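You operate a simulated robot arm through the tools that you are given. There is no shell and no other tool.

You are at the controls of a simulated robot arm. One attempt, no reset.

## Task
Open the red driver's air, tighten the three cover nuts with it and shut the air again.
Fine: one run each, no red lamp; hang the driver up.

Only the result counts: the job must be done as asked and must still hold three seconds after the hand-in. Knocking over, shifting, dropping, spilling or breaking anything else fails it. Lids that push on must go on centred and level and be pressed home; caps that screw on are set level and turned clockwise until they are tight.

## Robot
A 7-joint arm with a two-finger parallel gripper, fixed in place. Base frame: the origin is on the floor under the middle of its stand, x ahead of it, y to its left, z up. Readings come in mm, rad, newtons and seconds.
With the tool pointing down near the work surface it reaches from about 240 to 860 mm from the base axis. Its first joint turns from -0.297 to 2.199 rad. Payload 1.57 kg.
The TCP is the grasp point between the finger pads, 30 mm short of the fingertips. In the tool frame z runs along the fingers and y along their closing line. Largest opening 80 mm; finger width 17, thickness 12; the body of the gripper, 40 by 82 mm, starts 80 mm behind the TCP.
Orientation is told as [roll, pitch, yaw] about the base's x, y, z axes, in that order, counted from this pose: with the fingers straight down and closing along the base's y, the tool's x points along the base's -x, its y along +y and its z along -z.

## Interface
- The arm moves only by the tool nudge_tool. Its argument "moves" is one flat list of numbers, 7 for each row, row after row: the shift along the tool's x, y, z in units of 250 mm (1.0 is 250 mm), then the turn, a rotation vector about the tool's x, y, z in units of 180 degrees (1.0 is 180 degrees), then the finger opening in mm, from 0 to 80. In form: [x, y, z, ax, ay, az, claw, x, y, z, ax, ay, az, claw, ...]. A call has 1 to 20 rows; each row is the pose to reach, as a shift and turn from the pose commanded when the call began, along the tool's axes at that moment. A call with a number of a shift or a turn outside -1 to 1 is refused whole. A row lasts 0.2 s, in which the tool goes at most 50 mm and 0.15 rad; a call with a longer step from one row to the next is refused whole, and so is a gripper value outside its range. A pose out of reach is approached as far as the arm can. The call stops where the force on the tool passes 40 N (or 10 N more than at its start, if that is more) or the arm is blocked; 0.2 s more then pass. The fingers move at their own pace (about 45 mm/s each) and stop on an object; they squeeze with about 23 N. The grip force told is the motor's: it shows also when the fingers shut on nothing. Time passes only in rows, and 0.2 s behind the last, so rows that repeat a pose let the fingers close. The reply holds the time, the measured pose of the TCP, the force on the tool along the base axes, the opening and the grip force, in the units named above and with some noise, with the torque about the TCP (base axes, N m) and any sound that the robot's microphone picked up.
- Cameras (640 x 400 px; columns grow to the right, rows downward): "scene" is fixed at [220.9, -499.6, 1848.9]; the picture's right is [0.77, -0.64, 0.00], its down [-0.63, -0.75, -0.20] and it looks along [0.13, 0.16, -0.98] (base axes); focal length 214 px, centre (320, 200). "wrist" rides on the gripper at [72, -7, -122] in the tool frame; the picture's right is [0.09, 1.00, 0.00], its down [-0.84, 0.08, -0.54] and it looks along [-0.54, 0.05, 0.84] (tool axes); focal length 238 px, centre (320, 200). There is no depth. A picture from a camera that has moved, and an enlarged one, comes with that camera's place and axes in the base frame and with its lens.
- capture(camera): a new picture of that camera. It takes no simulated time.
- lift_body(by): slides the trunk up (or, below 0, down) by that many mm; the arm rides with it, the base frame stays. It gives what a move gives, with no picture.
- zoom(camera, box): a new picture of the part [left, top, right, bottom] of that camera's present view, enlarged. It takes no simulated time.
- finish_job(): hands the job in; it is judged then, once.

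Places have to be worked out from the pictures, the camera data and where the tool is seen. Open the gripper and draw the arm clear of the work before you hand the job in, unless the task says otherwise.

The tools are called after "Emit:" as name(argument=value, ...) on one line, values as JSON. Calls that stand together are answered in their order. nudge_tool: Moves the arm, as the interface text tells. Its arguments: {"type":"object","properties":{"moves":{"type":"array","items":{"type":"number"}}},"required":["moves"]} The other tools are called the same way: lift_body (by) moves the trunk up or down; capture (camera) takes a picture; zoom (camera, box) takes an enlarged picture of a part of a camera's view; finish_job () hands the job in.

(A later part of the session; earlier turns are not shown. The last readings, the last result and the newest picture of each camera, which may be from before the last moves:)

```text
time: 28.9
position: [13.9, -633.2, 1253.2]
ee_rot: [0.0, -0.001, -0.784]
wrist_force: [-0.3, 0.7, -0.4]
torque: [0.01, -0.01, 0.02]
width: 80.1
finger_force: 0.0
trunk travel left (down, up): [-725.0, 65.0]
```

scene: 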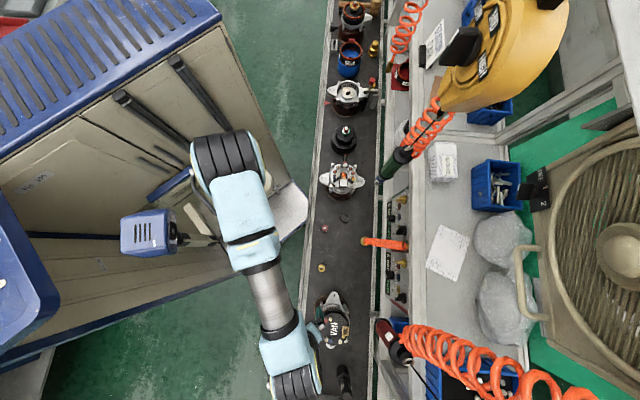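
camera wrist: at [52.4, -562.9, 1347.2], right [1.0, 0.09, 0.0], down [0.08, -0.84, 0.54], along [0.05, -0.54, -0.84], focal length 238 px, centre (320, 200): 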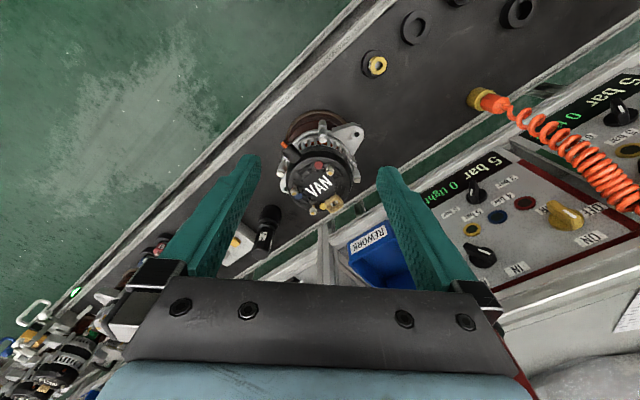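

Now tilting to horizontal at azimuth −45°, moving to hover over N2 at z≈1190.

Emit:
nudge_tool(moves=[-0.038, -0.03, 0.023, 0, -0.0455, 0, 80, -0.076, -0.06, 0.046, 0, -0.091, 0, 80, -0.113, -0.09, 0.069, 0, -0.1365, 0, 80, -0.151, -0.12, 0.092, 0, -0.182, 0, 80, -0.189, -0.15, 0.115, 0, -0.2275, 0, 80, -0.227, -0.18, 0.137, 0, -0.273, 0, 80, -0.264, -0.21, 0.16, 0, -0.3185, 0, 80, -0.302, -0.24, 0.183, 0, -0.364, 0, 80, -0.34, -0.27, 0.206, 0, -0.4095, 0, 80, -0.378, -0.3, 0.229, 0, -0.455, 0, 80, -0.416, -0.331, 0.252, 0, -0.5, 0, 80])

Emit:
capture(camera="scene")

Emit:
capture(camera="wrist")

```text
time: 31.3
position: [28.5, -767.3, 1189.7]
ee_rot: [-2.323, -1.565, 1.537]
wrist_force: [-0.2, 0.3, 0.5]
torque: [0.02, 0.06, -0.05]
width: 80.2
finger_force: 0.0
trunk travel left (down, up): [-725.0, 65.0]
```

```text
taken
```

scene: 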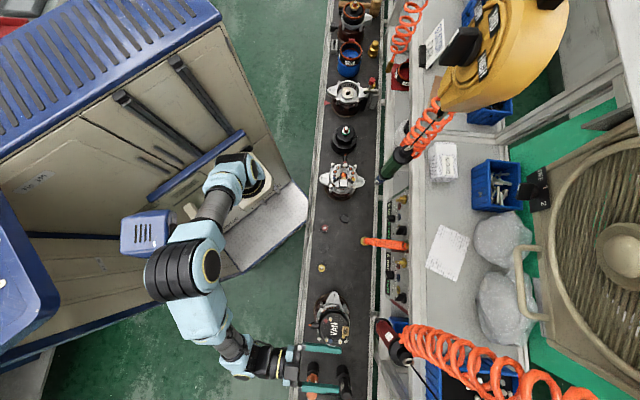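

```text
taken
camera wrist: at [-61.3, -685.9, 1116.7], right [0.7, 0.7, -0.1], down [-0.33, 0.44, 0.83], along [0.63, -0.56, 0.54], focal length 238 px, centre (320, 200)
```

wrist: 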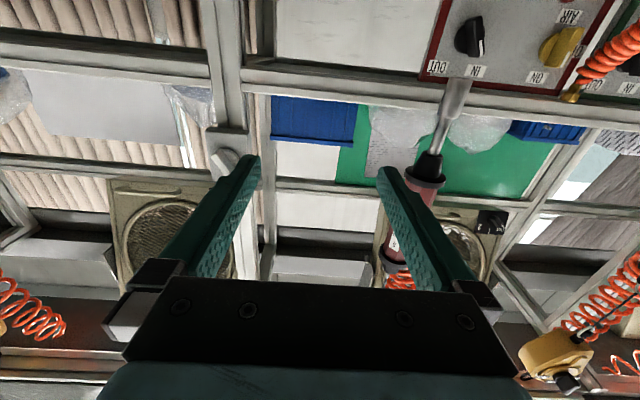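

Reachable. Now I'll shift along the bench to stand in front of the red driver (fingertips still ~80 mm short of it) at grip height z≈1258.

Emit:
nudge_tool(moves=[-0.055, 0.104, 0.015, 0, 0, 0, 80, -0.11, 0.208, 0.03, 0, 0, 0, 80, -0.165, 0.312, 0.045, 0, 0, 0, 80, -0.22, 0.416, 0.06, 0, 0, 0, 80, -0.272, 0.52, 0.074, 0, 0, 0, 80])

Emit:
capture(camera="wrist")

Emit:
zoom(camera="scene", box=[300, 280, 460, 380])

```text
time: 32.5
position: [133.9, -690.5, 1258.4]
ee_rot: [-1.767, -1.57, 0.978]
wrist_force: [-0.5, -0.6, -0.1]
torque: [-0.02, -0.03, 0.03]
width: 80.1
finger_force: 0.2
trunk travel left (down, up): [-725.0, 65.0]
```

```text
taken
camera wrist: at [44.1, -608.1, 1186.6], right [0.71, 0.7, -0.09], down [-0.33, 0.44, 0.84], along [0.63, -0.56, 0.54], focal length 238 px, centre (320, 200)
```

wrist: 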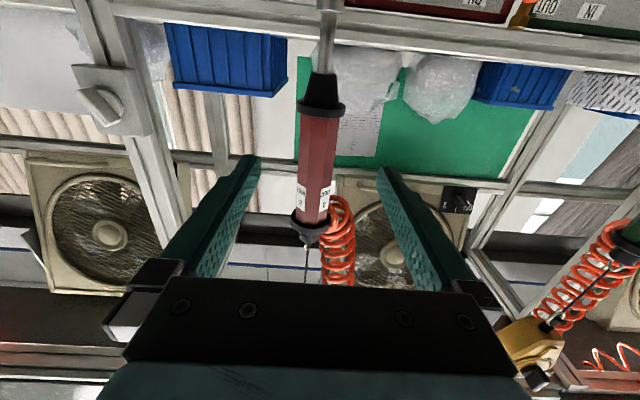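

```text
4.00 times, centred on (380, 330) of scene
camera zoom: at [220.9, -499.6, 1848.9], right [0.77, -0.64, 0.0], down [-0.63, -0.75, -0.2], along [0.13, 0.16, -0.98], focal length 858 px, centre (80, -320)
```

zoom: 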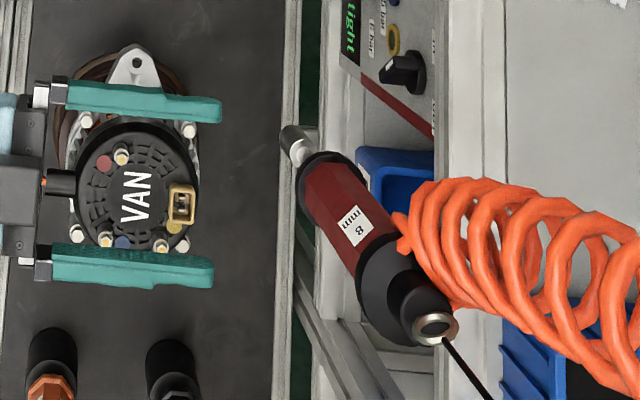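

The driver is nicely between the open fingers. Zooming in for exact lateral position and facet orientation.

Emit:
zoom(camera="wrist", box=[260, 60, 400, 260])

Emit:
zoom(camera="wrist", box=[270, 90, 370, 160])

Emit:
zoom(camera="wrist", box=[280, 0, 380, 70])

Emit:
zoom(camera="scene", box=[364, 308, 420, 350])

```text
2.00 times, centred on (330, 160) of wrist
camera zoom: at [44.1, -608.1, 1186.6], right [0.71, 0.7, -0.09], down [-0.33, 0.44, 0.84], along [0.63, -0.56, 0.54], focal length 477 px, centre (300, 280)
```

zoom: 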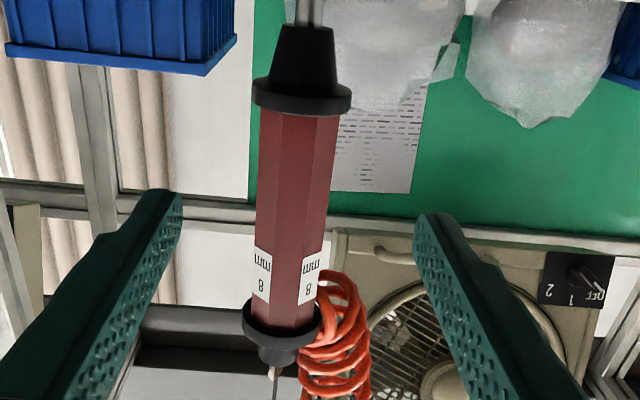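

```text
5.71 times, centred on (320, 125) of wrist
camera zoom: at [44.1, -608.1, 1186.6], right [0.71, 0.7, -0.09], down [-0.33, 0.44, 0.84], along [0.63, -0.56, 0.54], focal length 1362 px, centre (320, 629)
```

zoom: 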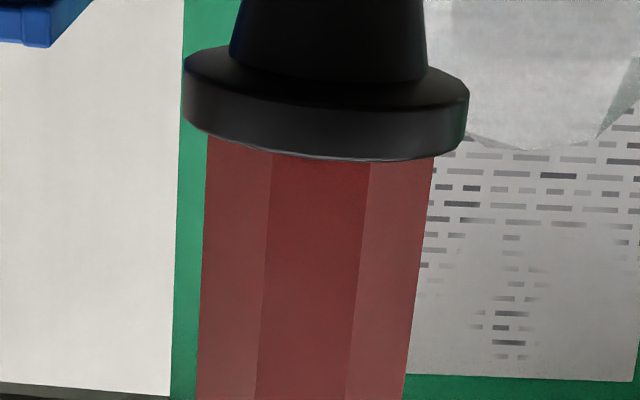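

```text
5.71 times, centred on (330, 35) of wrist
camera zoom: at [44.1, -608.1, 1186.6], right [0.71, 0.7, -0.09], down [-0.33, 0.44, 0.84], along [0.63, -0.56, 0.54], focal length 1362 px, centre (263, 1143)
```

zoom: 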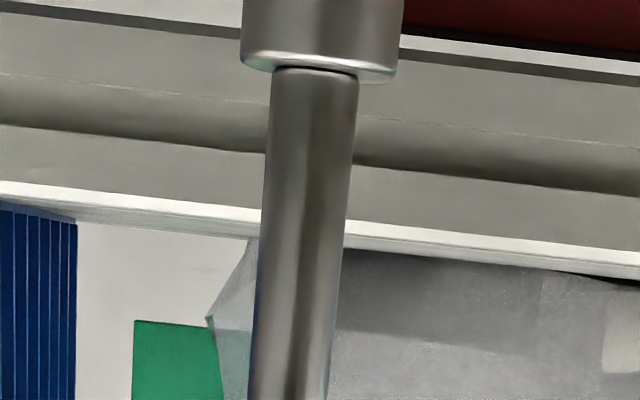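

```text
9.52 times, centred on (392, 329) of scene
camera zoom: at [220.9, -499.6, 1848.9], right [0.77, -0.64, 0.0], down [-0.63, -0.75, -0.2], along [0.13, 0.16, -0.98], focal length 2043 px, centre (-366, -1029)
```

zoom: 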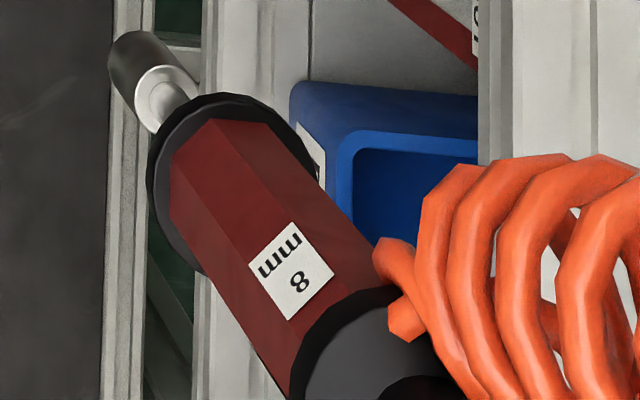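

A flat of the octagonal body faces me, so the side flats suit this grip. The driver's axis lies 2 mm to the tool's −y. I'll correct that and advance 60 mm first.

Emit:
nudge_tool(moves=[0, -0.008, 0.12, 0, 0, 0, 80, 0, -0.008, 0.24, 0, 0, 0, 80])

Emit:
capture(camera="wrist")

Emit:
zoom(camera="scene", box=[340, 300, 420, 360])

```text
time: 33.1
position: [176.2, -732.7, 1258.5]
ee_rot: [-1.833, -1.569, 1.047]
wrist_force: [0.0, -0.3, -0.3]
torque: [0.02, 0.01, 0.02]
width: 80.2
finger_force: 0.0
trunk travel left (down, up): [-725.0, 65.0]
```

```text
taken
camera wrist: at [86.5, -650.4, 1185.9], right [0.71, 0.7, -0.09], down [-0.33, 0.44, 0.84], along [0.63, -0.56, 0.54], focal length 238 px, centre (320, 200)
```

wrist: 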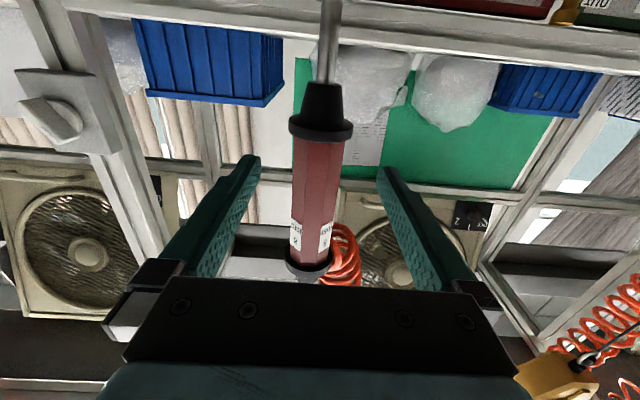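

```text
6.67 times, centred on (380, 330) of scene
camera zoom: at [220.9, -499.6, 1848.9], right [0.77, -0.64, 0.0], down [-0.63, -0.75, -0.2], along [0.13, 0.16, -0.98], focal length 1430 px, centre (-80, -667)
```

zoom: 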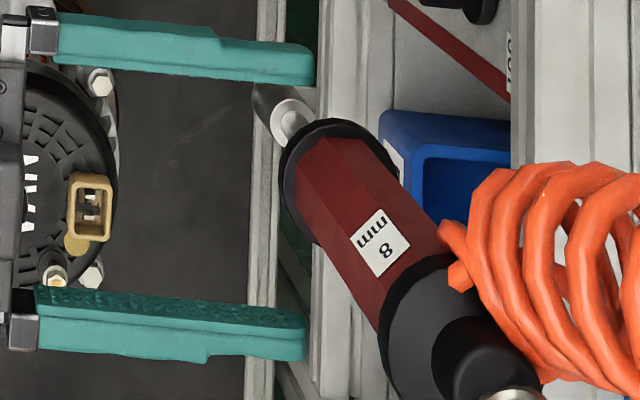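

Zooming in to triangulate the remaining distance to the driver from the two wrist views.

Emit:
zoom(camera="wrist", box=[270, 90, 370, 160])

Emit:
zoom(camera="wrist", box=[270, 210, 370, 280])

```text
5.71 times, centred on (320, 125) of wrist
camera zoom: at [86.5, -650.4, 1185.9], right [0.71, 0.7, -0.09], down [-0.33, 0.44, 0.84], along [0.63, -0.56, 0.54], focal length 1362 px, centre (320, 629)
```

zoom: 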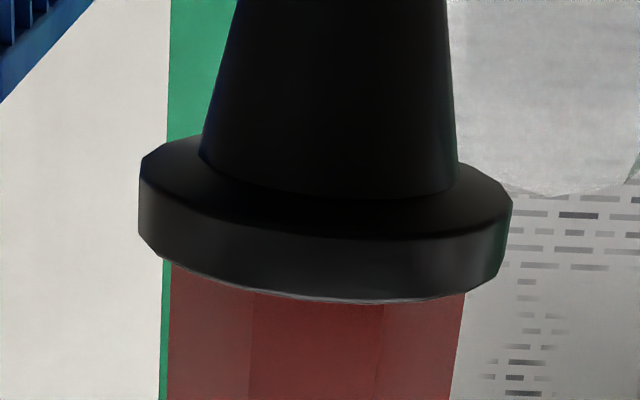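

```text
5.71 times, centred on (320, 245) of wrist
camera zoom: at [86.5, -650.4, 1185.9], right [0.71, 0.7, -0.09], down [-0.33, 0.44, 0.84], along [0.63, -0.56, 0.54], focal length 1362 px, centre (320, -57)
```

zoom: 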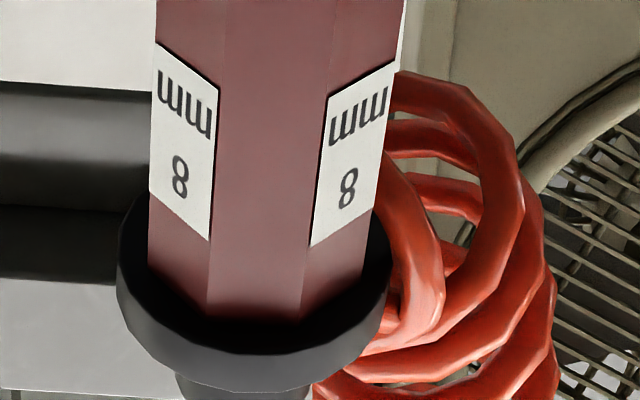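

The driver's axis is ≈44.5 mm ahead and ~2 mm to the side (flange ≈45 mm, body ≈37 mm wide). I'll advance to put the axis at the grasp point, still open.

Emit:
nudge_tool(moves=[0, -0.008, 0.08, 0, 0, 0, 80, 0, -0.008, 0.176, 0, 0, 0, 80, 0, -0.008, 0.176, 0, 0, 0, 80])

Emit:
capture(camera="wrist")

Emit:
zoom(camera="wrist", box=[260, 150, 380, 230])

Emit:
zoom(camera="scene", box=[340, 300, 420, 360])

```text
time: 33.9
position: [206.3, -764.2, 1258.4]
ee_rot: [-1.941, -1.569, 1.154]
wrist_force: [-1.0, -0.1, -0.6]
torque: [0.01, 0.03, 0.03]
width: 79.8
finger_force: 0.0
trunk travel left (down, up): [-725.0, 65.0]
```

```text
taken
camera wrist: at [116.6, -682.7, 1186.0], right [0.7, 0.7, -0.09], down [-0.33, 0.44, 0.84], along [0.63, -0.56, 0.54], focal length 238 px, centre (320, 200)
```

wrist: 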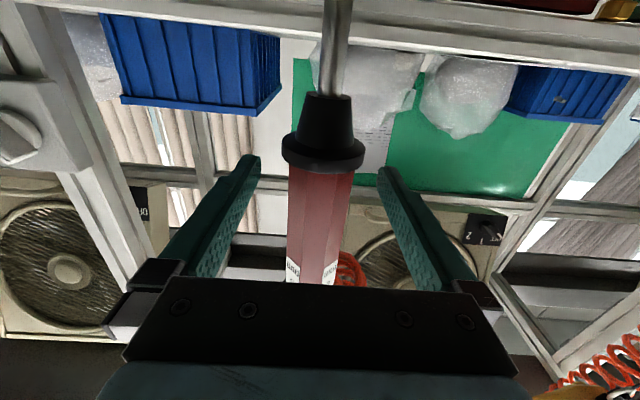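

```text
5.00 times, centred on (320, 190) of wrist
camera zoom: at [116.6, -682.7, 1186.0], right [0.7, 0.7, -0.09], down [-0.33, 0.44, 0.84], along [0.63, -0.56, 0.54], focal length 1192 px, centre (320, 250)
```

zoom: 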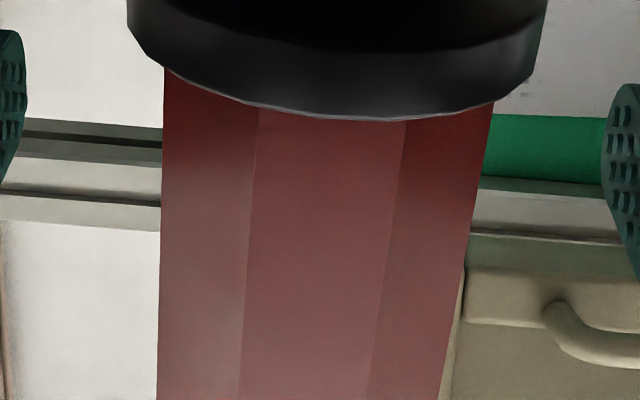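

```text
6.67 times, centred on (380, 330) of scene
camera zoom: at [220.9, -499.6, 1848.9], right [0.77, -0.64, 0.0], down [-0.63, -0.75, -0.2], along [0.13, 0.16, -0.98], focal length 1430 px, centre (-80, -667)
```

zoom: 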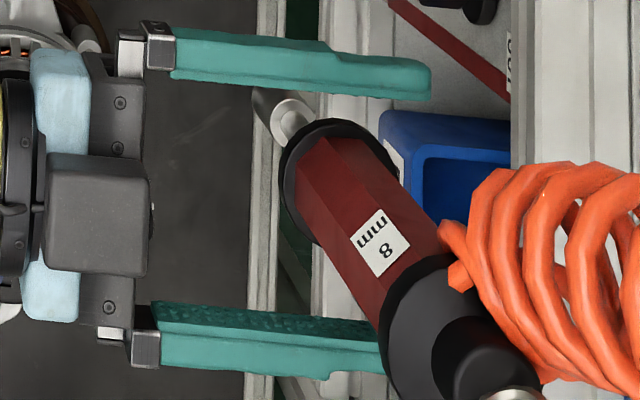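

The driver's axis is now within 1 mm of the grasp point. I'll drop 7 mm so the fingers sit just above the lower flange, then close on the body.

Emit:
nudge_tool(moves=[0.028, -0.003, 0, 0, 0, 0, 80, 0.028, -0.003, 0, 0, 0, 0, 20, 0.028, -0.003, 0, 0, 0, 0, 20, 0.028, -0.003, 0, 0, 0, 0, 20, 0.028, -0.003, 0, 0, 0, 0, 20, 0.028, -0.003, 0, 0, 0, 0, 20])

Emit:
capture(camera="wrist")

Emit:
zoom(camera="scene", box=[340, 300, 420, 360])

```text
time: 35.3
position: [206.3, -765.0, 1251.4]
ee_rot: [-2.011, -1.571, 1.222]
wrist_force: [0.1, 0.2, -0.5]
torque: [0.01, 0.03, 0.01]
width: 36.1
finger_force: 23.0
trunk travel left (down, up): [-725.0, 65.0]
```

```text
taken
camera wrist: at [115.4, -683.5, 1179.1], right [0.7, 0.7, -0.09], down [-0.33, 0.44, 0.84], along [0.63, -0.56, 0.54], focal length 238 px, centre (320, 200)
```

wrist: 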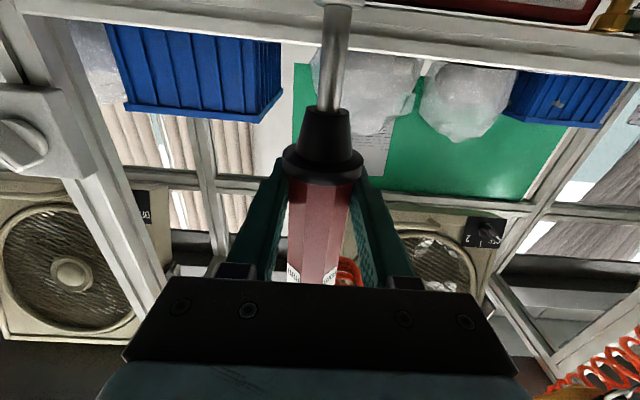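

```text
6.67 times, centred on (380, 330) of scene
camera zoom: at [220.9, -499.6, 1848.9], right [0.77, -0.64, 0.0], down [-0.63, -0.75, -0.2], along [0.13, 0.16, -0.98], focal length 1430 px, centre (-80, -667)
```

zoom: 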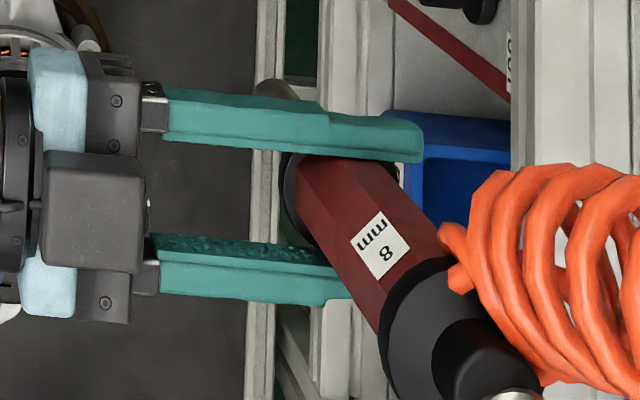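

Driver gripped (36.1 mm, 23 N); hang pose is TCP (206.3,-765.0,1251.4). Now I'll carry it slowly out and over toward N1, with the socket tip at ≈1060 (about 40 mm above the stud).

Emit:
nudge_tool(moves=[0.0, -0.02, -0.06, 0, 0, 0, 20, 0.04, -0.06, -0.14, 0, 0, 0, 20, 0.1, -0.11, -0.24, 0, 0, 0, 20, 0.16, -0.16, -0.33, 0, 0, 0, 20, 0.22, -0.2, -0.41, 0, 0, 0, 20, 0.28, -0.233, -0.472, 0, 0, 0, 20, 0.28, -0.233, -0.472, 0, 0, 0, 20])

Emit:
capture(camera="scene")

Emit:
zoom(camera="scene", box=[306, 298, 370, 358])

Emit:
capture(camera="wrist")

```text
time: 36.9
position: [82.8, -721.1, 1182.5]
ee_rot: [-1.791, -1.569, 1.004]
wrist_force: [4.4, -1.1, -0.1]
torque: [0.21, 0.69, 0.01]
width: 35.7
finger_force: 22.6
trunk travel left (down, up): [-725.0, 65.0]
```

```text
taken
```

scene: 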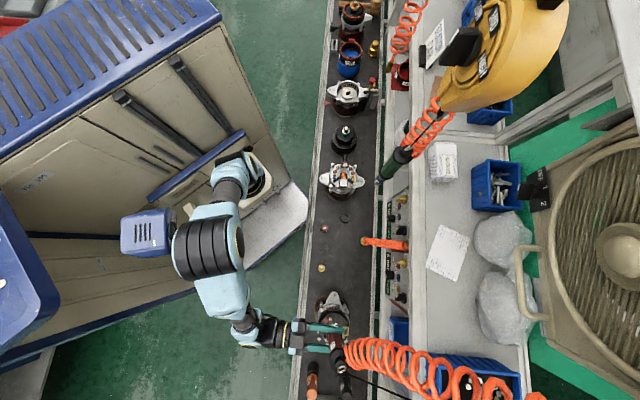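

```text
6.67 times, centred on (338, 328) of scene
camera zoom: at [220.9, -499.6, 1848.9], right [0.77, -0.64, 0.0], down [-0.63, -0.75, -0.2], along [0.13, 0.16, -0.98], focal length 1430 px, centre (200, -653)
```

zoom: 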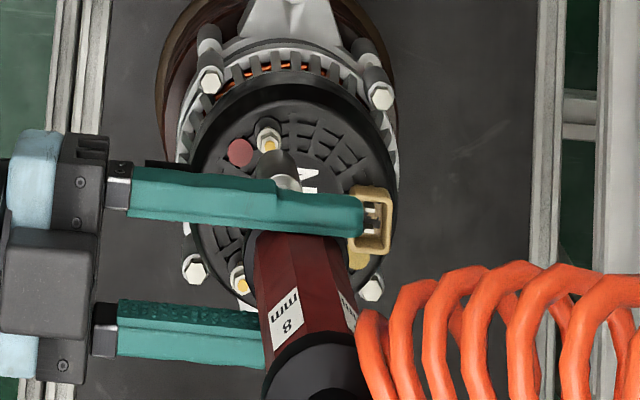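

```text
taken
camera wrist: at [-7.8, -640.2, 1110.2], right [0.7, 0.7, -0.09], down [-0.33, 0.44, 0.84], along [0.63, -0.56, 0.54], focal length 238 px, centre (320, 200)
```

wrist: 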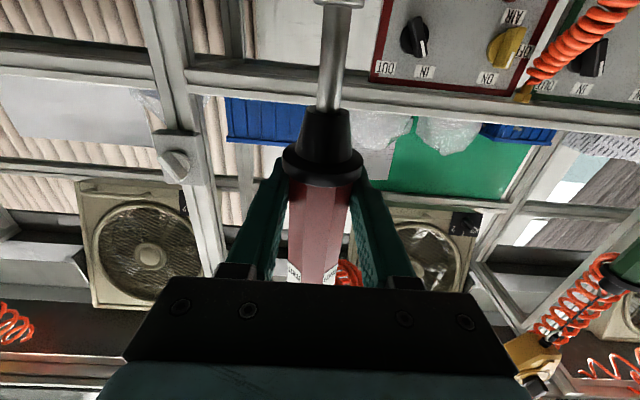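

The driver followed cleanly, and both N1 and the socket are visible to the scene camera. Zooming in to judge their alignment.

Emit:
zoom(camera="scene", box=[322, 310, 350, 332])

```text
16.00 times, centred on (336, 321) of scene
camera zoom: at [220.9, -499.6, 1848.9], right [0.77, -0.64, 0.0], down [-0.63, -0.75, -0.2], along [0.13, 0.16, -0.98], focal length 3432 px, centre (64, -1736)
```

zoom: 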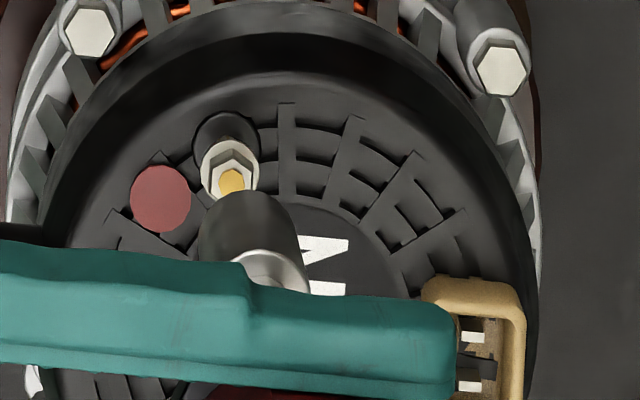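

Zooming in further on the socket rim and nut to measure their centres.

Emit:
zoom(camera="scene", box=[326, 316, 338, 327])

```text
16.00 times, centred on (332, 322) of scene
camera zoom: at [220.9, -499.6, 1848.9], right [0.77, -0.64, 0.0], down [-0.63, -0.75, -0.2], along [0.13, 0.16, -0.98], focal length 3432 px, centre (128, -1744)
```

zoom: 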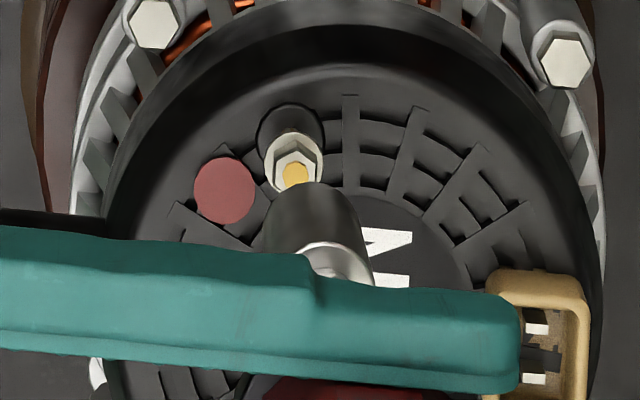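

In the scene image the socket is about 2 mm off N1 (needs ≈ −2 along the line, −1 in depth). I'll apply that and descend 20 mm, then check again.

Emit:
nudge_tool(moves=[0.02, -0.004, -0.002, 0, 0, 0, 20, 0.05, -0.008, -0.004, 0, 0, 0, 20, 0.08, -0.008, -0.004, 0, 0, 0, 20, 0.08, -0.008, -0.004, 0, 0, 0, 20])

Emit:
zoom(camera="scene", box=[326, 316, 338, 327])

```text
time: 37.9
position: [79.0, -722.5, 1162.3]
ee_rot: [-1.929, -1.57, 1.142]
wrist_force: [4.6, -1.7, 0.5]
torque: [0.2, 0.68, 0.02]
width: 35.9
finger_force: 23.1
trunk travel left (down, up): [-725.0, 65.0]
```

```text
16.00 times, centred on (332, 322) of scene
camera zoom: at [220.9, -499.6, 1848.9], right [0.77, -0.64, 0.0], down [-0.63, -0.75, -0.2], along [0.13, 0.16, -0.98], focal length 3432 px, centre (128, -1744)
```

zoom: 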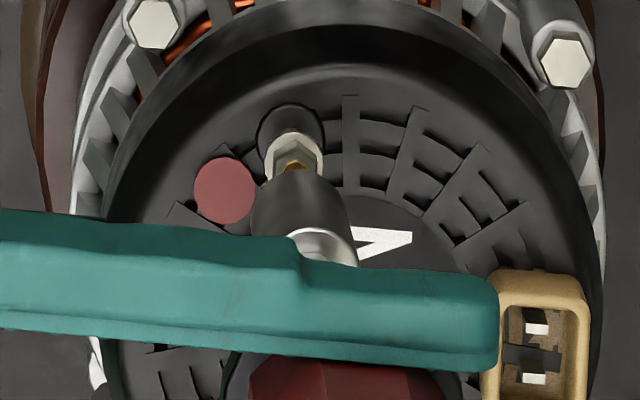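

Comparing both image- and pose-based estimates, the socket needs about +2 mm along the line. I'll correct that, descend another 6 mm and look again.

Emit:
nudge_tool(moves=[0.012, 0.008, 0.002, 0, 0, 0, 20, 0.024, 0.008, 0.002, 0, 0, 0, 20, 0.024, 0.008, 0.002, 0, 0, 0, 20])

Emit:
zoom(camera="scene", box=[326, 316, 338, 327])

```text
time: 38.7
position: [79.2, -721.4, 1154.3]
ee_rot: [-1.945, -1.569, 1.157]
wrist_force: [4.1, -1.9, 0.8]
torque: [0.21, 0.64, -0.01]
width: 36.1
finger_force: 23.2
trunk travel left (down, up): [-725.0, 65.0]
```

```text
16.00 times, centred on (332, 322) of scene
camera zoom: at [220.9, -499.6, 1848.9], right [0.77, -0.64, 0.0], down [-0.63, -0.75, -0.2], along [0.13, 0.16, -0.98], focal length 3432 px, centre (128, -1744)
```

zoom: 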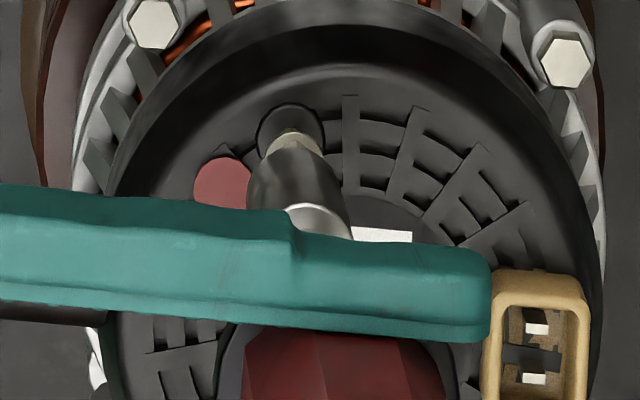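

Still ≈1 mm short in both directions with about 9 mm of gap. Applying the correction and coming down 6 mm more.

Emit:
nudge_tool(moves=[0.008, 0.004, 0.003, 0, 0, 0, 20, 0.018, 0.005, 0.004, 0, 0, 0, 20, 0.018, 0.005, 0.004, 0, 0, 0, 20])

Emit:
zoom(camera="scene", box=[326, 316, 338, 327])

```text
time: 39.5
position: [80.0, -720.7, 1151.4]
ee_rot: [-1.823, -1.568, 1.034]
wrist_force: [5.1, -2.1, 1.0]
torque: [0.19, 0.64, 0.03]
width: 35.9
finger_force: 23.3
trunk travel left (down, up): [-725.0, 65.0]
```

```text
16.00 times, centred on (332, 322) of scene
camera zoom: at [220.9, -499.6, 1848.9], right [0.77, -0.64, 0.0], down [-0.63, -0.75, -0.2], along [0.13, 0.16, -0.98], focal length 3432 px, centre (128, -1744)
```

zoom: 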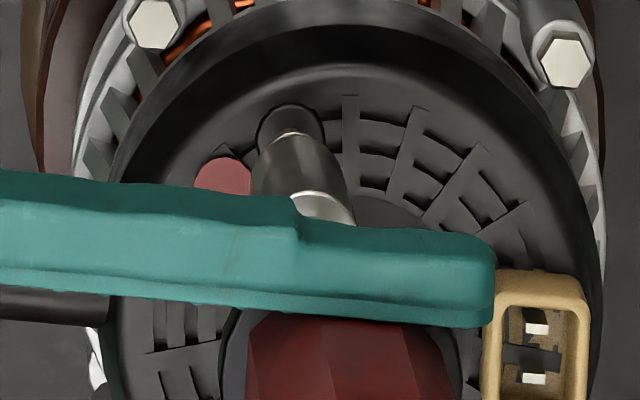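

Aligned to within about 0.6 mm in the scene view. Now a slow continuous push down, 1 mm per row, listening for the driver.

Emit:
nudge_tool(moves=[0.004, 0, 0, 0, 0, 0, 20, 0.008, 0, 0, 0, 0, 0, 20, 0.012, 0, 0, 0, 0, 0, 20, 0.016, 0, 0, 0, 0, 0, 20, 0.02, 0, 0, 0, 0, 0, 20, 0.024, 0, 0, 0, 0, 0, 20, 0.028, 0, 0, 0, 0, 0, 20, 0.032, 0, 0, 0, 0, 0, 20, 0.036, 0, 0, 0, 0, 0, 20, 0.04, 0, 0, 0, 0, 0, 20])

Emit:
zoom(camera="scene", box=[326, 316, 338, 327])

Emit:
zoom(camera="scene", box=[370, 235, 426, 310])

```text
time: 41.7
position: [79.8, -722.4, 1140.2]
ee_rot: [-1.826, -1.571, 1.039]
wrist_force: [3.7, -0.8, 2.0]
torque: [0.18, 0.64, 0.0]
width: 35.9
finger_force: 22.7
trunk travel left (down, up): [-725.0, 65.0]
```

```text
16.00 times, centred on (332, 322) of scene
camera zoom: at [220.9, -499.6, 1848.9], right [0.77, -0.64, 0.0], down [-0.63, -0.75, -0.2], along [0.13, 0.16, -0.98], focal length 3432 px, centre (128, -1744)
```

zoom: 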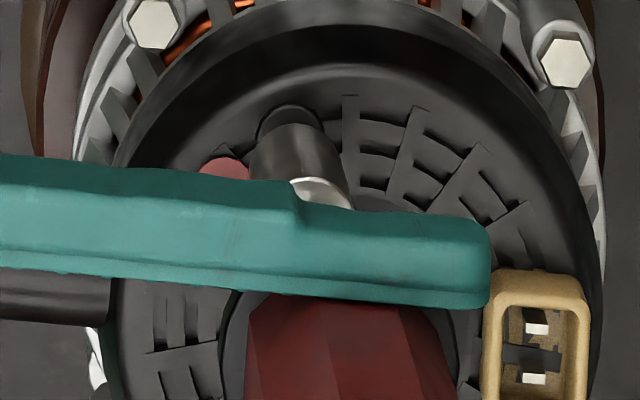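

```text
5.33 times, centred on (398, 272) of scene
camera zoom: at [220.9, -499.6, 1848.9], right [0.77, -0.64, 0.0], down [-0.63, -0.75, -0.2], along [0.13, 0.16, -0.98], focal length 1144 px, centre (-96, -187)
```

zoom: 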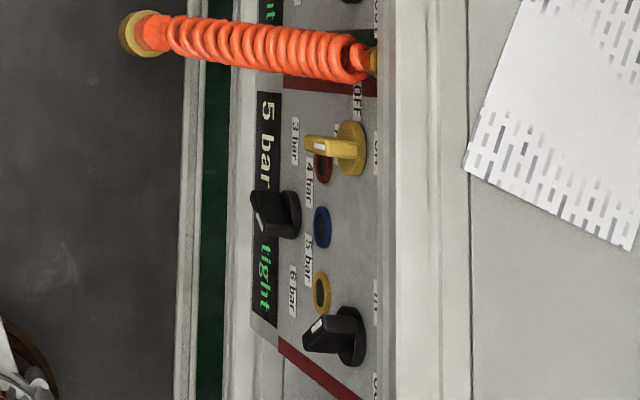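

The socket has slipped over the nut with almost no force (z force ≈2 N). Continuing the same slow push.

Emit:
nudge_tool(moves=[0.004, 0, 0, 0, 0, 0, 20, 0.008, 0, 0, 0, 0, 0, 20, 0.012, 0, 0, 0, 0, 0, 20, 0.016, 0, 0, 0, 0, 0, 20, 0.02, 0, 0, 0, 0, 0, 20, 0.024, 0, 0, 0, 0, 0, 20])

Emit:
zoom(camera="scene", box=[326, 316, 338, 327])

Emit:
zoom(camera="scene", box=[370, 235, 426, 310])

```text
time: 43.1
position: [82.0, -721.8, 1134.3]
ee_rot: [-1.623, -1.57, 0.837]
wrist_force: [4.4, -2.2, 1.6]
torque: [0.19, 0.56, 0.02]
width: 35.7
finger_force: 22.7
trunk travel left (down, up): [-725.0, 65.0]
```

```text
16.00 times, centred on (332, 322) of scene
camera zoom: at [220.9, -499.6, 1848.9], right [0.77, -0.64, 0.0], down [-0.63, -0.75, -0.2], along [0.13, 0.16, -0.98], focal length 3432 px, centre (128, -1744)
```

zoom: 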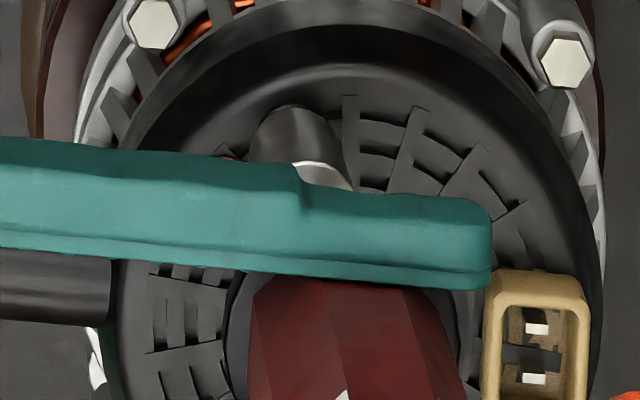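

```text
5.33 times, centred on (398, 272) of scene
camera zoom: at [220.9, -499.6, 1848.9], right [0.77, -0.64, 0.0], down [-0.63, -0.75, -0.2], along [0.13, 0.16, -0.98], focal length 1144 px, centre (-96, -187)
```

zoom: 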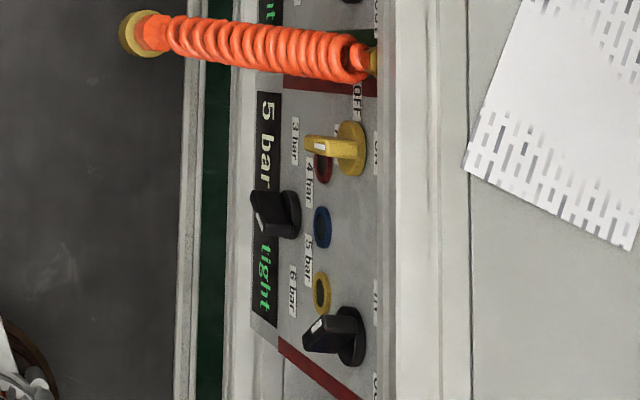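

Still free (tip ≈1011). Continuing down in the same manner.

Emit:
nudge_tool(moves=[0.004, 0, 0, 0, 0, 0, 20, 0.008, 0, 0, 0, 0, 0, 20, 0.012, 0, 0, 0, 0, 0, 20, 0.016, 0, 0, 0, 0, 0, 20, 0.02, 0, 0, 0, 0, 0, 20, 0.024, 0, 0, 0, 0, 0, 20])

Emit:
zoom(camera="scene", box=[326, 316, 338, 327])

Emit:
zoom(camera="scene", box=[370, 235, 426, 310])

```text
time: 44.5
position: [80.5, -722.1, 1128.4]
ee_rot: [-1.867, -1.568, 1.082]
wrist_force: [4.7, -2.1, 3.0]
torque: [0.18, 0.58, 0.04]
width: 36.1
finger_force: 22.8
trunk travel left (down, up): [-725.0, 65.0]
```

```text
16.00 times, centred on (332, 322) of scene
camera zoom: at [220.9, -499.6, 1848.9], right [0.77, -0.64, 0.0], down [-0.63, -0.75, -0.2], along [0.13, 0.16, -0.98], focal length 3432 px, centre (128, -1744)
```

zoom: 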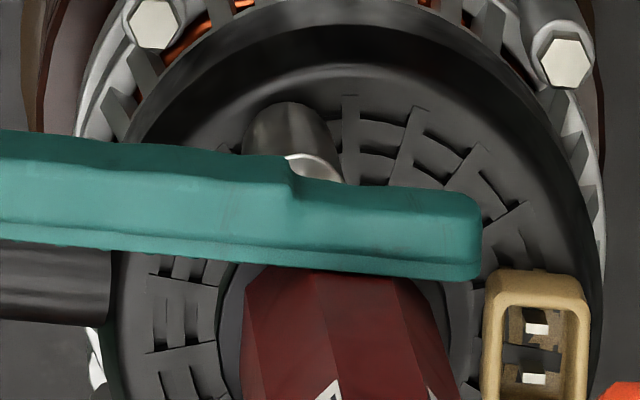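

```text
5.33 times, centred on (398, 272) of scene
camera zoom: at [220.9, -499.6, 1848.9], right [0.77, -0.64, 0.0], down [-0.63, -0.75, -0.2], along [0.13, 0.16, -0.98], focal length 1144 px, centre (-96, -187)
```

zoom: 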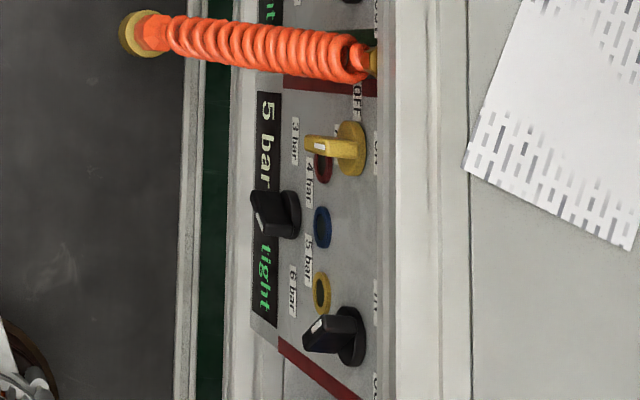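

No resistance yet beyond ~3 N. I'll keep pressing down slowly; the call stops by itself if force builds up.

Emit:
nudge_tool(moves=[0.004, 0, 0, 0, 0, 0, 20, 0.008, 0, 0, 0, 0, 0, 20, 0.012, 0, 0, 0, 0, 0, 20, 0.016, 0, 0, 0, 0, 0, 20])

Emit:
zoom(camera="scene", box=[306, 298, 370, 358])

```text
time: 45.5
position: [79.8, -720.4, 1124.2]
ee_rot: [-2.11, -1.567, 1.325]
wrist_force: [3.6, -1.6, 8.6]
torque: [0.08, 0.59, 0.03]
width: 35.8
finger_force: 23.1
trunk travel left (down, up): [-725.0, 65.0]
```

```text
6.67 times, centred on (338, 328) of scene
camera zoom: at [220.9, -499.6, 1848.9], right [0.77, -0.64, 0.0], down [-0.63, -0.75, -0.2], along [0.13, 0.16, -0.98], focal length 1430 px, centre (200, -653)
```

zoom: 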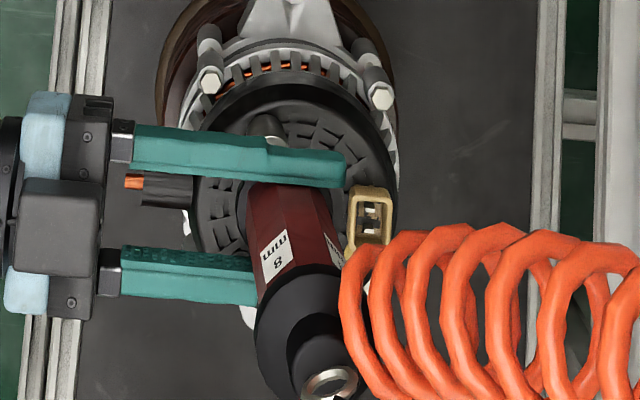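

Contact has begun (z force 8.6 N at TCP z≈1124). Continuing to press, 0.8 mm per row, listening for the run.

Emit:
nudge_tool(moves=[0.003, 0, 0, 0, 0, 0, 20, 0.006, 0, 0, 0, 0, 0, 20, 0.009, 0, 0, 0, 0, 0, 20, 0.012, 0, 0, 0, 0, 0, 20])

Emit:
zoom(camera="scene", box=[326, 316, 338, 327])

Emit:
zoom(camera="scene", box=[370, 235, 426, 310])

```text
time: 46.5
position: [79.1, -720.5, 1122.2]
ee_rot: [-2.18, -1.567, 1.396]
wrist_force: [5.1, -5.8, 14.1]
torque: [-0.35, 0.21, 0.06]
width: 35.7
finger_force: 23.1
trunk travel left (down, up): [-725.0, 65.0]
```

```text
16.00 times, centred on (332, 322) of scene
camera zoom: at [220.9, -499.6, 1848.9], right [0.77, -0.64, 0.0], down [-0.63, -0.75, -0.2], along [0.13, 0.16, -0.98], focal length 3432 px, centre (128, -1744)
```

zoom: 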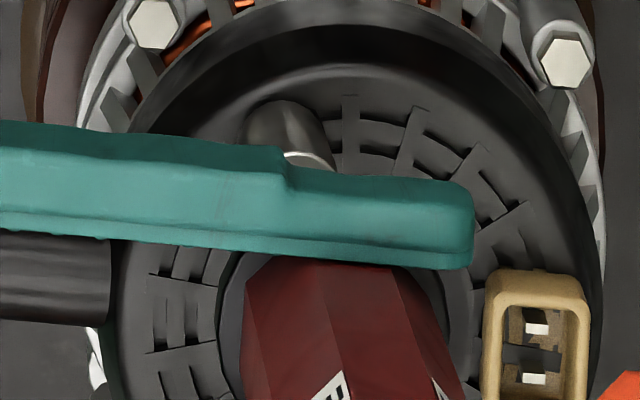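

```text
5.33 times, centred on (398, 272) of scene
camera zoom: at [220.9, -499.6, 1848.9], right [0.77, -0.64, 0.0], down [-0.63, -0.75, -0.2], along [0.13, 0.16, -0.98], focal length 1144 px, centre (-96, -187)
```

zoom: 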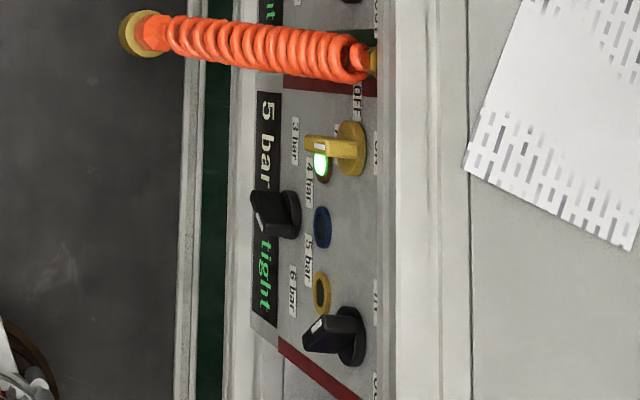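

The lamp in the red ring (matching N1's red dot) has lit green. I'll hold the same pose briefly to make sure the run is complete before lifting.

Emit:
nudge_tool(moves=[0, 0, 0, 0, 0, 0, 20, 0, 0, 0, 0, 0, 0, 20, 0, 0, 0, 0, 0, 0, 20])

Emit:
zoom(camera="scene", box=[380, 245, 412, 305])

Emit:
capture(camera="wrist")

```text
time: 47.3
position: [80.4, -720.4, 1121.7]
ee_rot: [-2.089, -1.57, 1.301]
wrist_force: [5.9, -5.8, 14.4]
torque: [-0.35, 0.23, -0.01]
width: 35.8
finger_force: 23.0
trunk travel left (down, up): [-725.0, 65.0]
```

```text
6.67 times, centred on (396, 275) of scene
camera zoom: at [220.9, -499.6, 1848.9], right [0.77, -0.64, 0.0], down [-0.63, -0.75, -0.2], along [0.13, 0.16, -0.98], focal length 1430 px, centre (-187, -300)
```

zoom: 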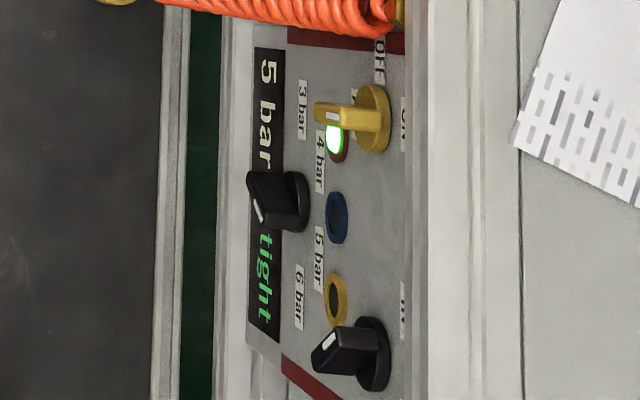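

```text
taken
camera wrist: at [-10.1, -639.3, 1049.3], right [0.7, 0.7, -0.09], down [-0.33, 0.44, 0.84], along [0.63, -0.56, 0.54], focal length 238 px, centre (320, 200)
```

wrist: 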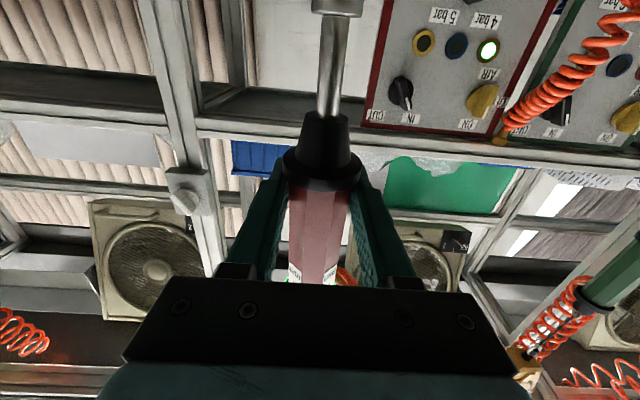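

Green lamp is steady for N1. Lifting the driver straight up 45 mm now.

Emit:
nudge_tool(moves=[-0.03, 0, 0, 0, 0, 0, 20, -0.08, 0, 0, 0, 0, 0, 20, -0.14, 0, 0, 0, 0, 0, 20, -0.2, 0, 0, 0, 0, 0, 20, -0.2, 0, 0, 0, 0, 0, 20])

Emit:
zoom(camera="scene", box=[326, 316, 338, 327])

Emit:
zoom(camera="scene", box=[306, 298, 370, 358])

Emit:
zoom(camera="wrist", box=[340, 0, 560, 140])

```text
time: 48.5
position: [80.5, -721.4, 1169.9]
ee_rot: [-1.594, -1.568, 0.808]
wrist_force: [3.8, -2.4, 1.1]
torque: [0.19, 0.68, 0.03]
width: 36.1
finger_force: 22.6
trunk travel left (down, up): [-725.0, 65.0]
```

```text
16.00 times, centred on (332, 322) of scene
camera zoom: at [220.9, -499.6, 1848.9], right [0.77, -0.64, 0.0], down [-0.63, -0.75, -0.2], along [0.13, 0.16, -0.98], focal length 3432 px, centre (128, -1744)
```

zoom: 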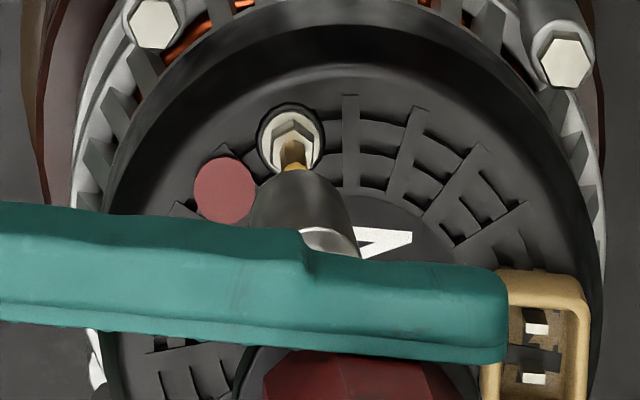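

```text
6.67 times, centred on (338, 328) of scene
camera zoom: at [220.9, -499.6, 1848.9], right [0.77, -0.64, 0.0], down [-0.63, -0.75, -0.2], along [0.13, 0.16, -0.98], focal length 1430 px, centre (200, -653)
```

zoom: 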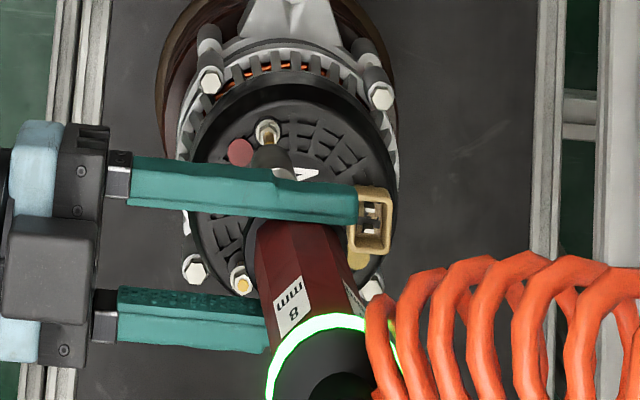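

```text
2.86 times, centred on (450, 70) of wrist
camera zoom: at [-8.4, -639.8, 1097.4], right [0.7, 0.7, -0.09], down [-0.33, 0.44, 0.84], along [0.63, -0.56, 0.54], focal length 681 px, centre (-51, 571)
```

zoom: 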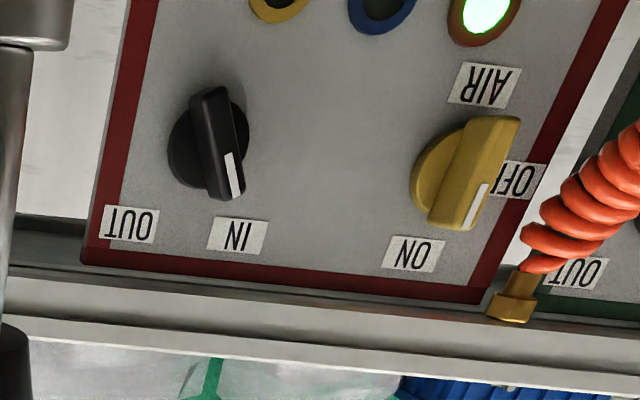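

N1 is fully seated, its stud is exposed, and the driver's collar glows green. Next is N2: from the measured nut offsets I shift −67 mm along the line and −8 mm in depth, staying at this height.

Emit:
nudge_tool(moves=[0, -0.07, -0.01, 0, 0, 0, 20, 0, -0.16, -0.02, 0, 0, 0, 20, 0, -0.23, -0.03, 0, 0, 0, 20, 0, -0.269, -0.033, 0, 0, 0, 20, 0, -0.269, -0.033, 0, 0, 0, 20])

Emit:
zoom(camera="scene", box=[306, 308, 370, 368])

Emit:
zoom(camera="scene", box=[324, 332, 336, 343])

```text
time: 49.7
position: [24.8, -763.6, 1173.2]
ee_rot: [-1.917, -1.568, 1.13]
wrist_force: [5.5, 0.4, -0.1]
torque: [-0.03, 0.89, 0.01]
width: 36.3
finger_force: 23.1
trunk travel left (down, up): [-725.0, 65.0]
```

```text
6.67 times, centred on (338, 338) of scene
camera zoom: at [220.9, -499.6, 1848.9], right [0.77, -0.64, 0.0], down [-0.63, -0.75, -0.2], along [0.13, 0.16, -0.98], focal length 1430 px, centre (200, -720)
```

zoom: 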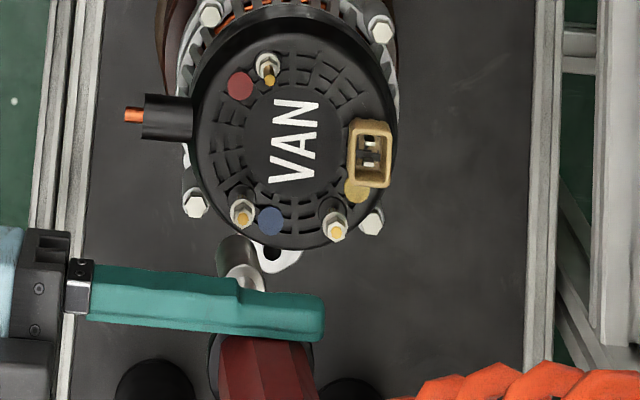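

```text
16.00 times, centred on (330, 338) of scene
camera zoom: at [220.9, -499.6, 1848.9], right [0.77, -0.64, 0.0], down [-0.63, -0.75, -0.2], along [0.13, 0.16, -0.98], focal length 3432 px, centre (160, -2000)
```

zoom: 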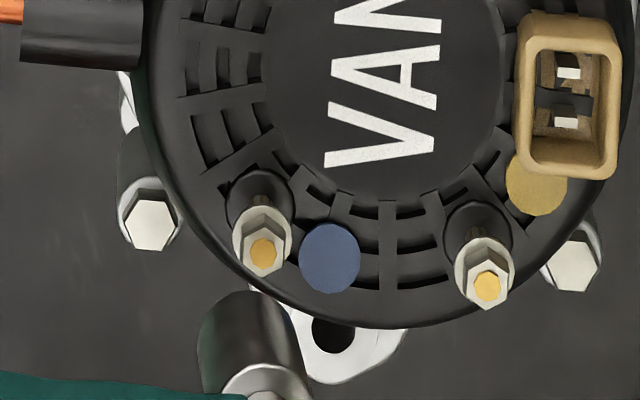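

The socket looks slightly tilted in this view, so I'll check the driver's attitude with the wrist camera before going lower.

Emit:
capture(camera="wrist")

Emit:
zoom(camera="scene", box=[318, 336, 348, 364])

```text
taken
camera wrist: at [-64.1, -681.5, 1100.1], right [0.7, 0.7, -0.09], down [-0.33, 0.44, 0.84], along [0.63, -0.56, 0.54], focal length 238 px, centre (320, 200)
```

wrist: 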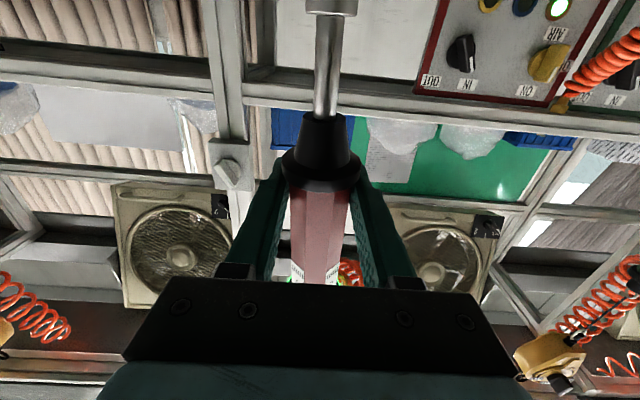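

```text
14.29 times, centred on (333, 350) of scene
camera zoom: at [220.9, -499.6, 1848.9], right [0.77, -0.64, 0.0], down [-0.63, -0.75, -0.2], along [0.13, 0.16, -0.98], focal length 3064 px, centre (134, -1943)
```

zoom: 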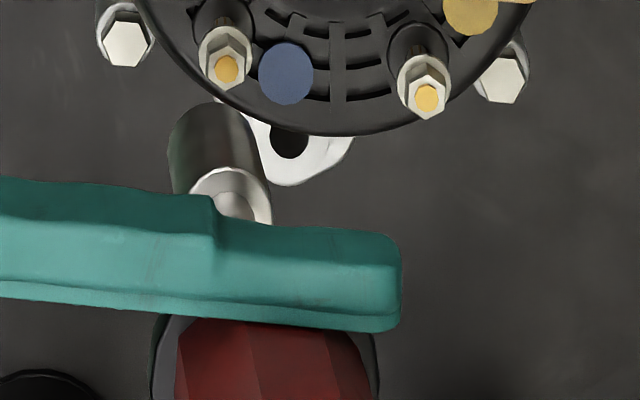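

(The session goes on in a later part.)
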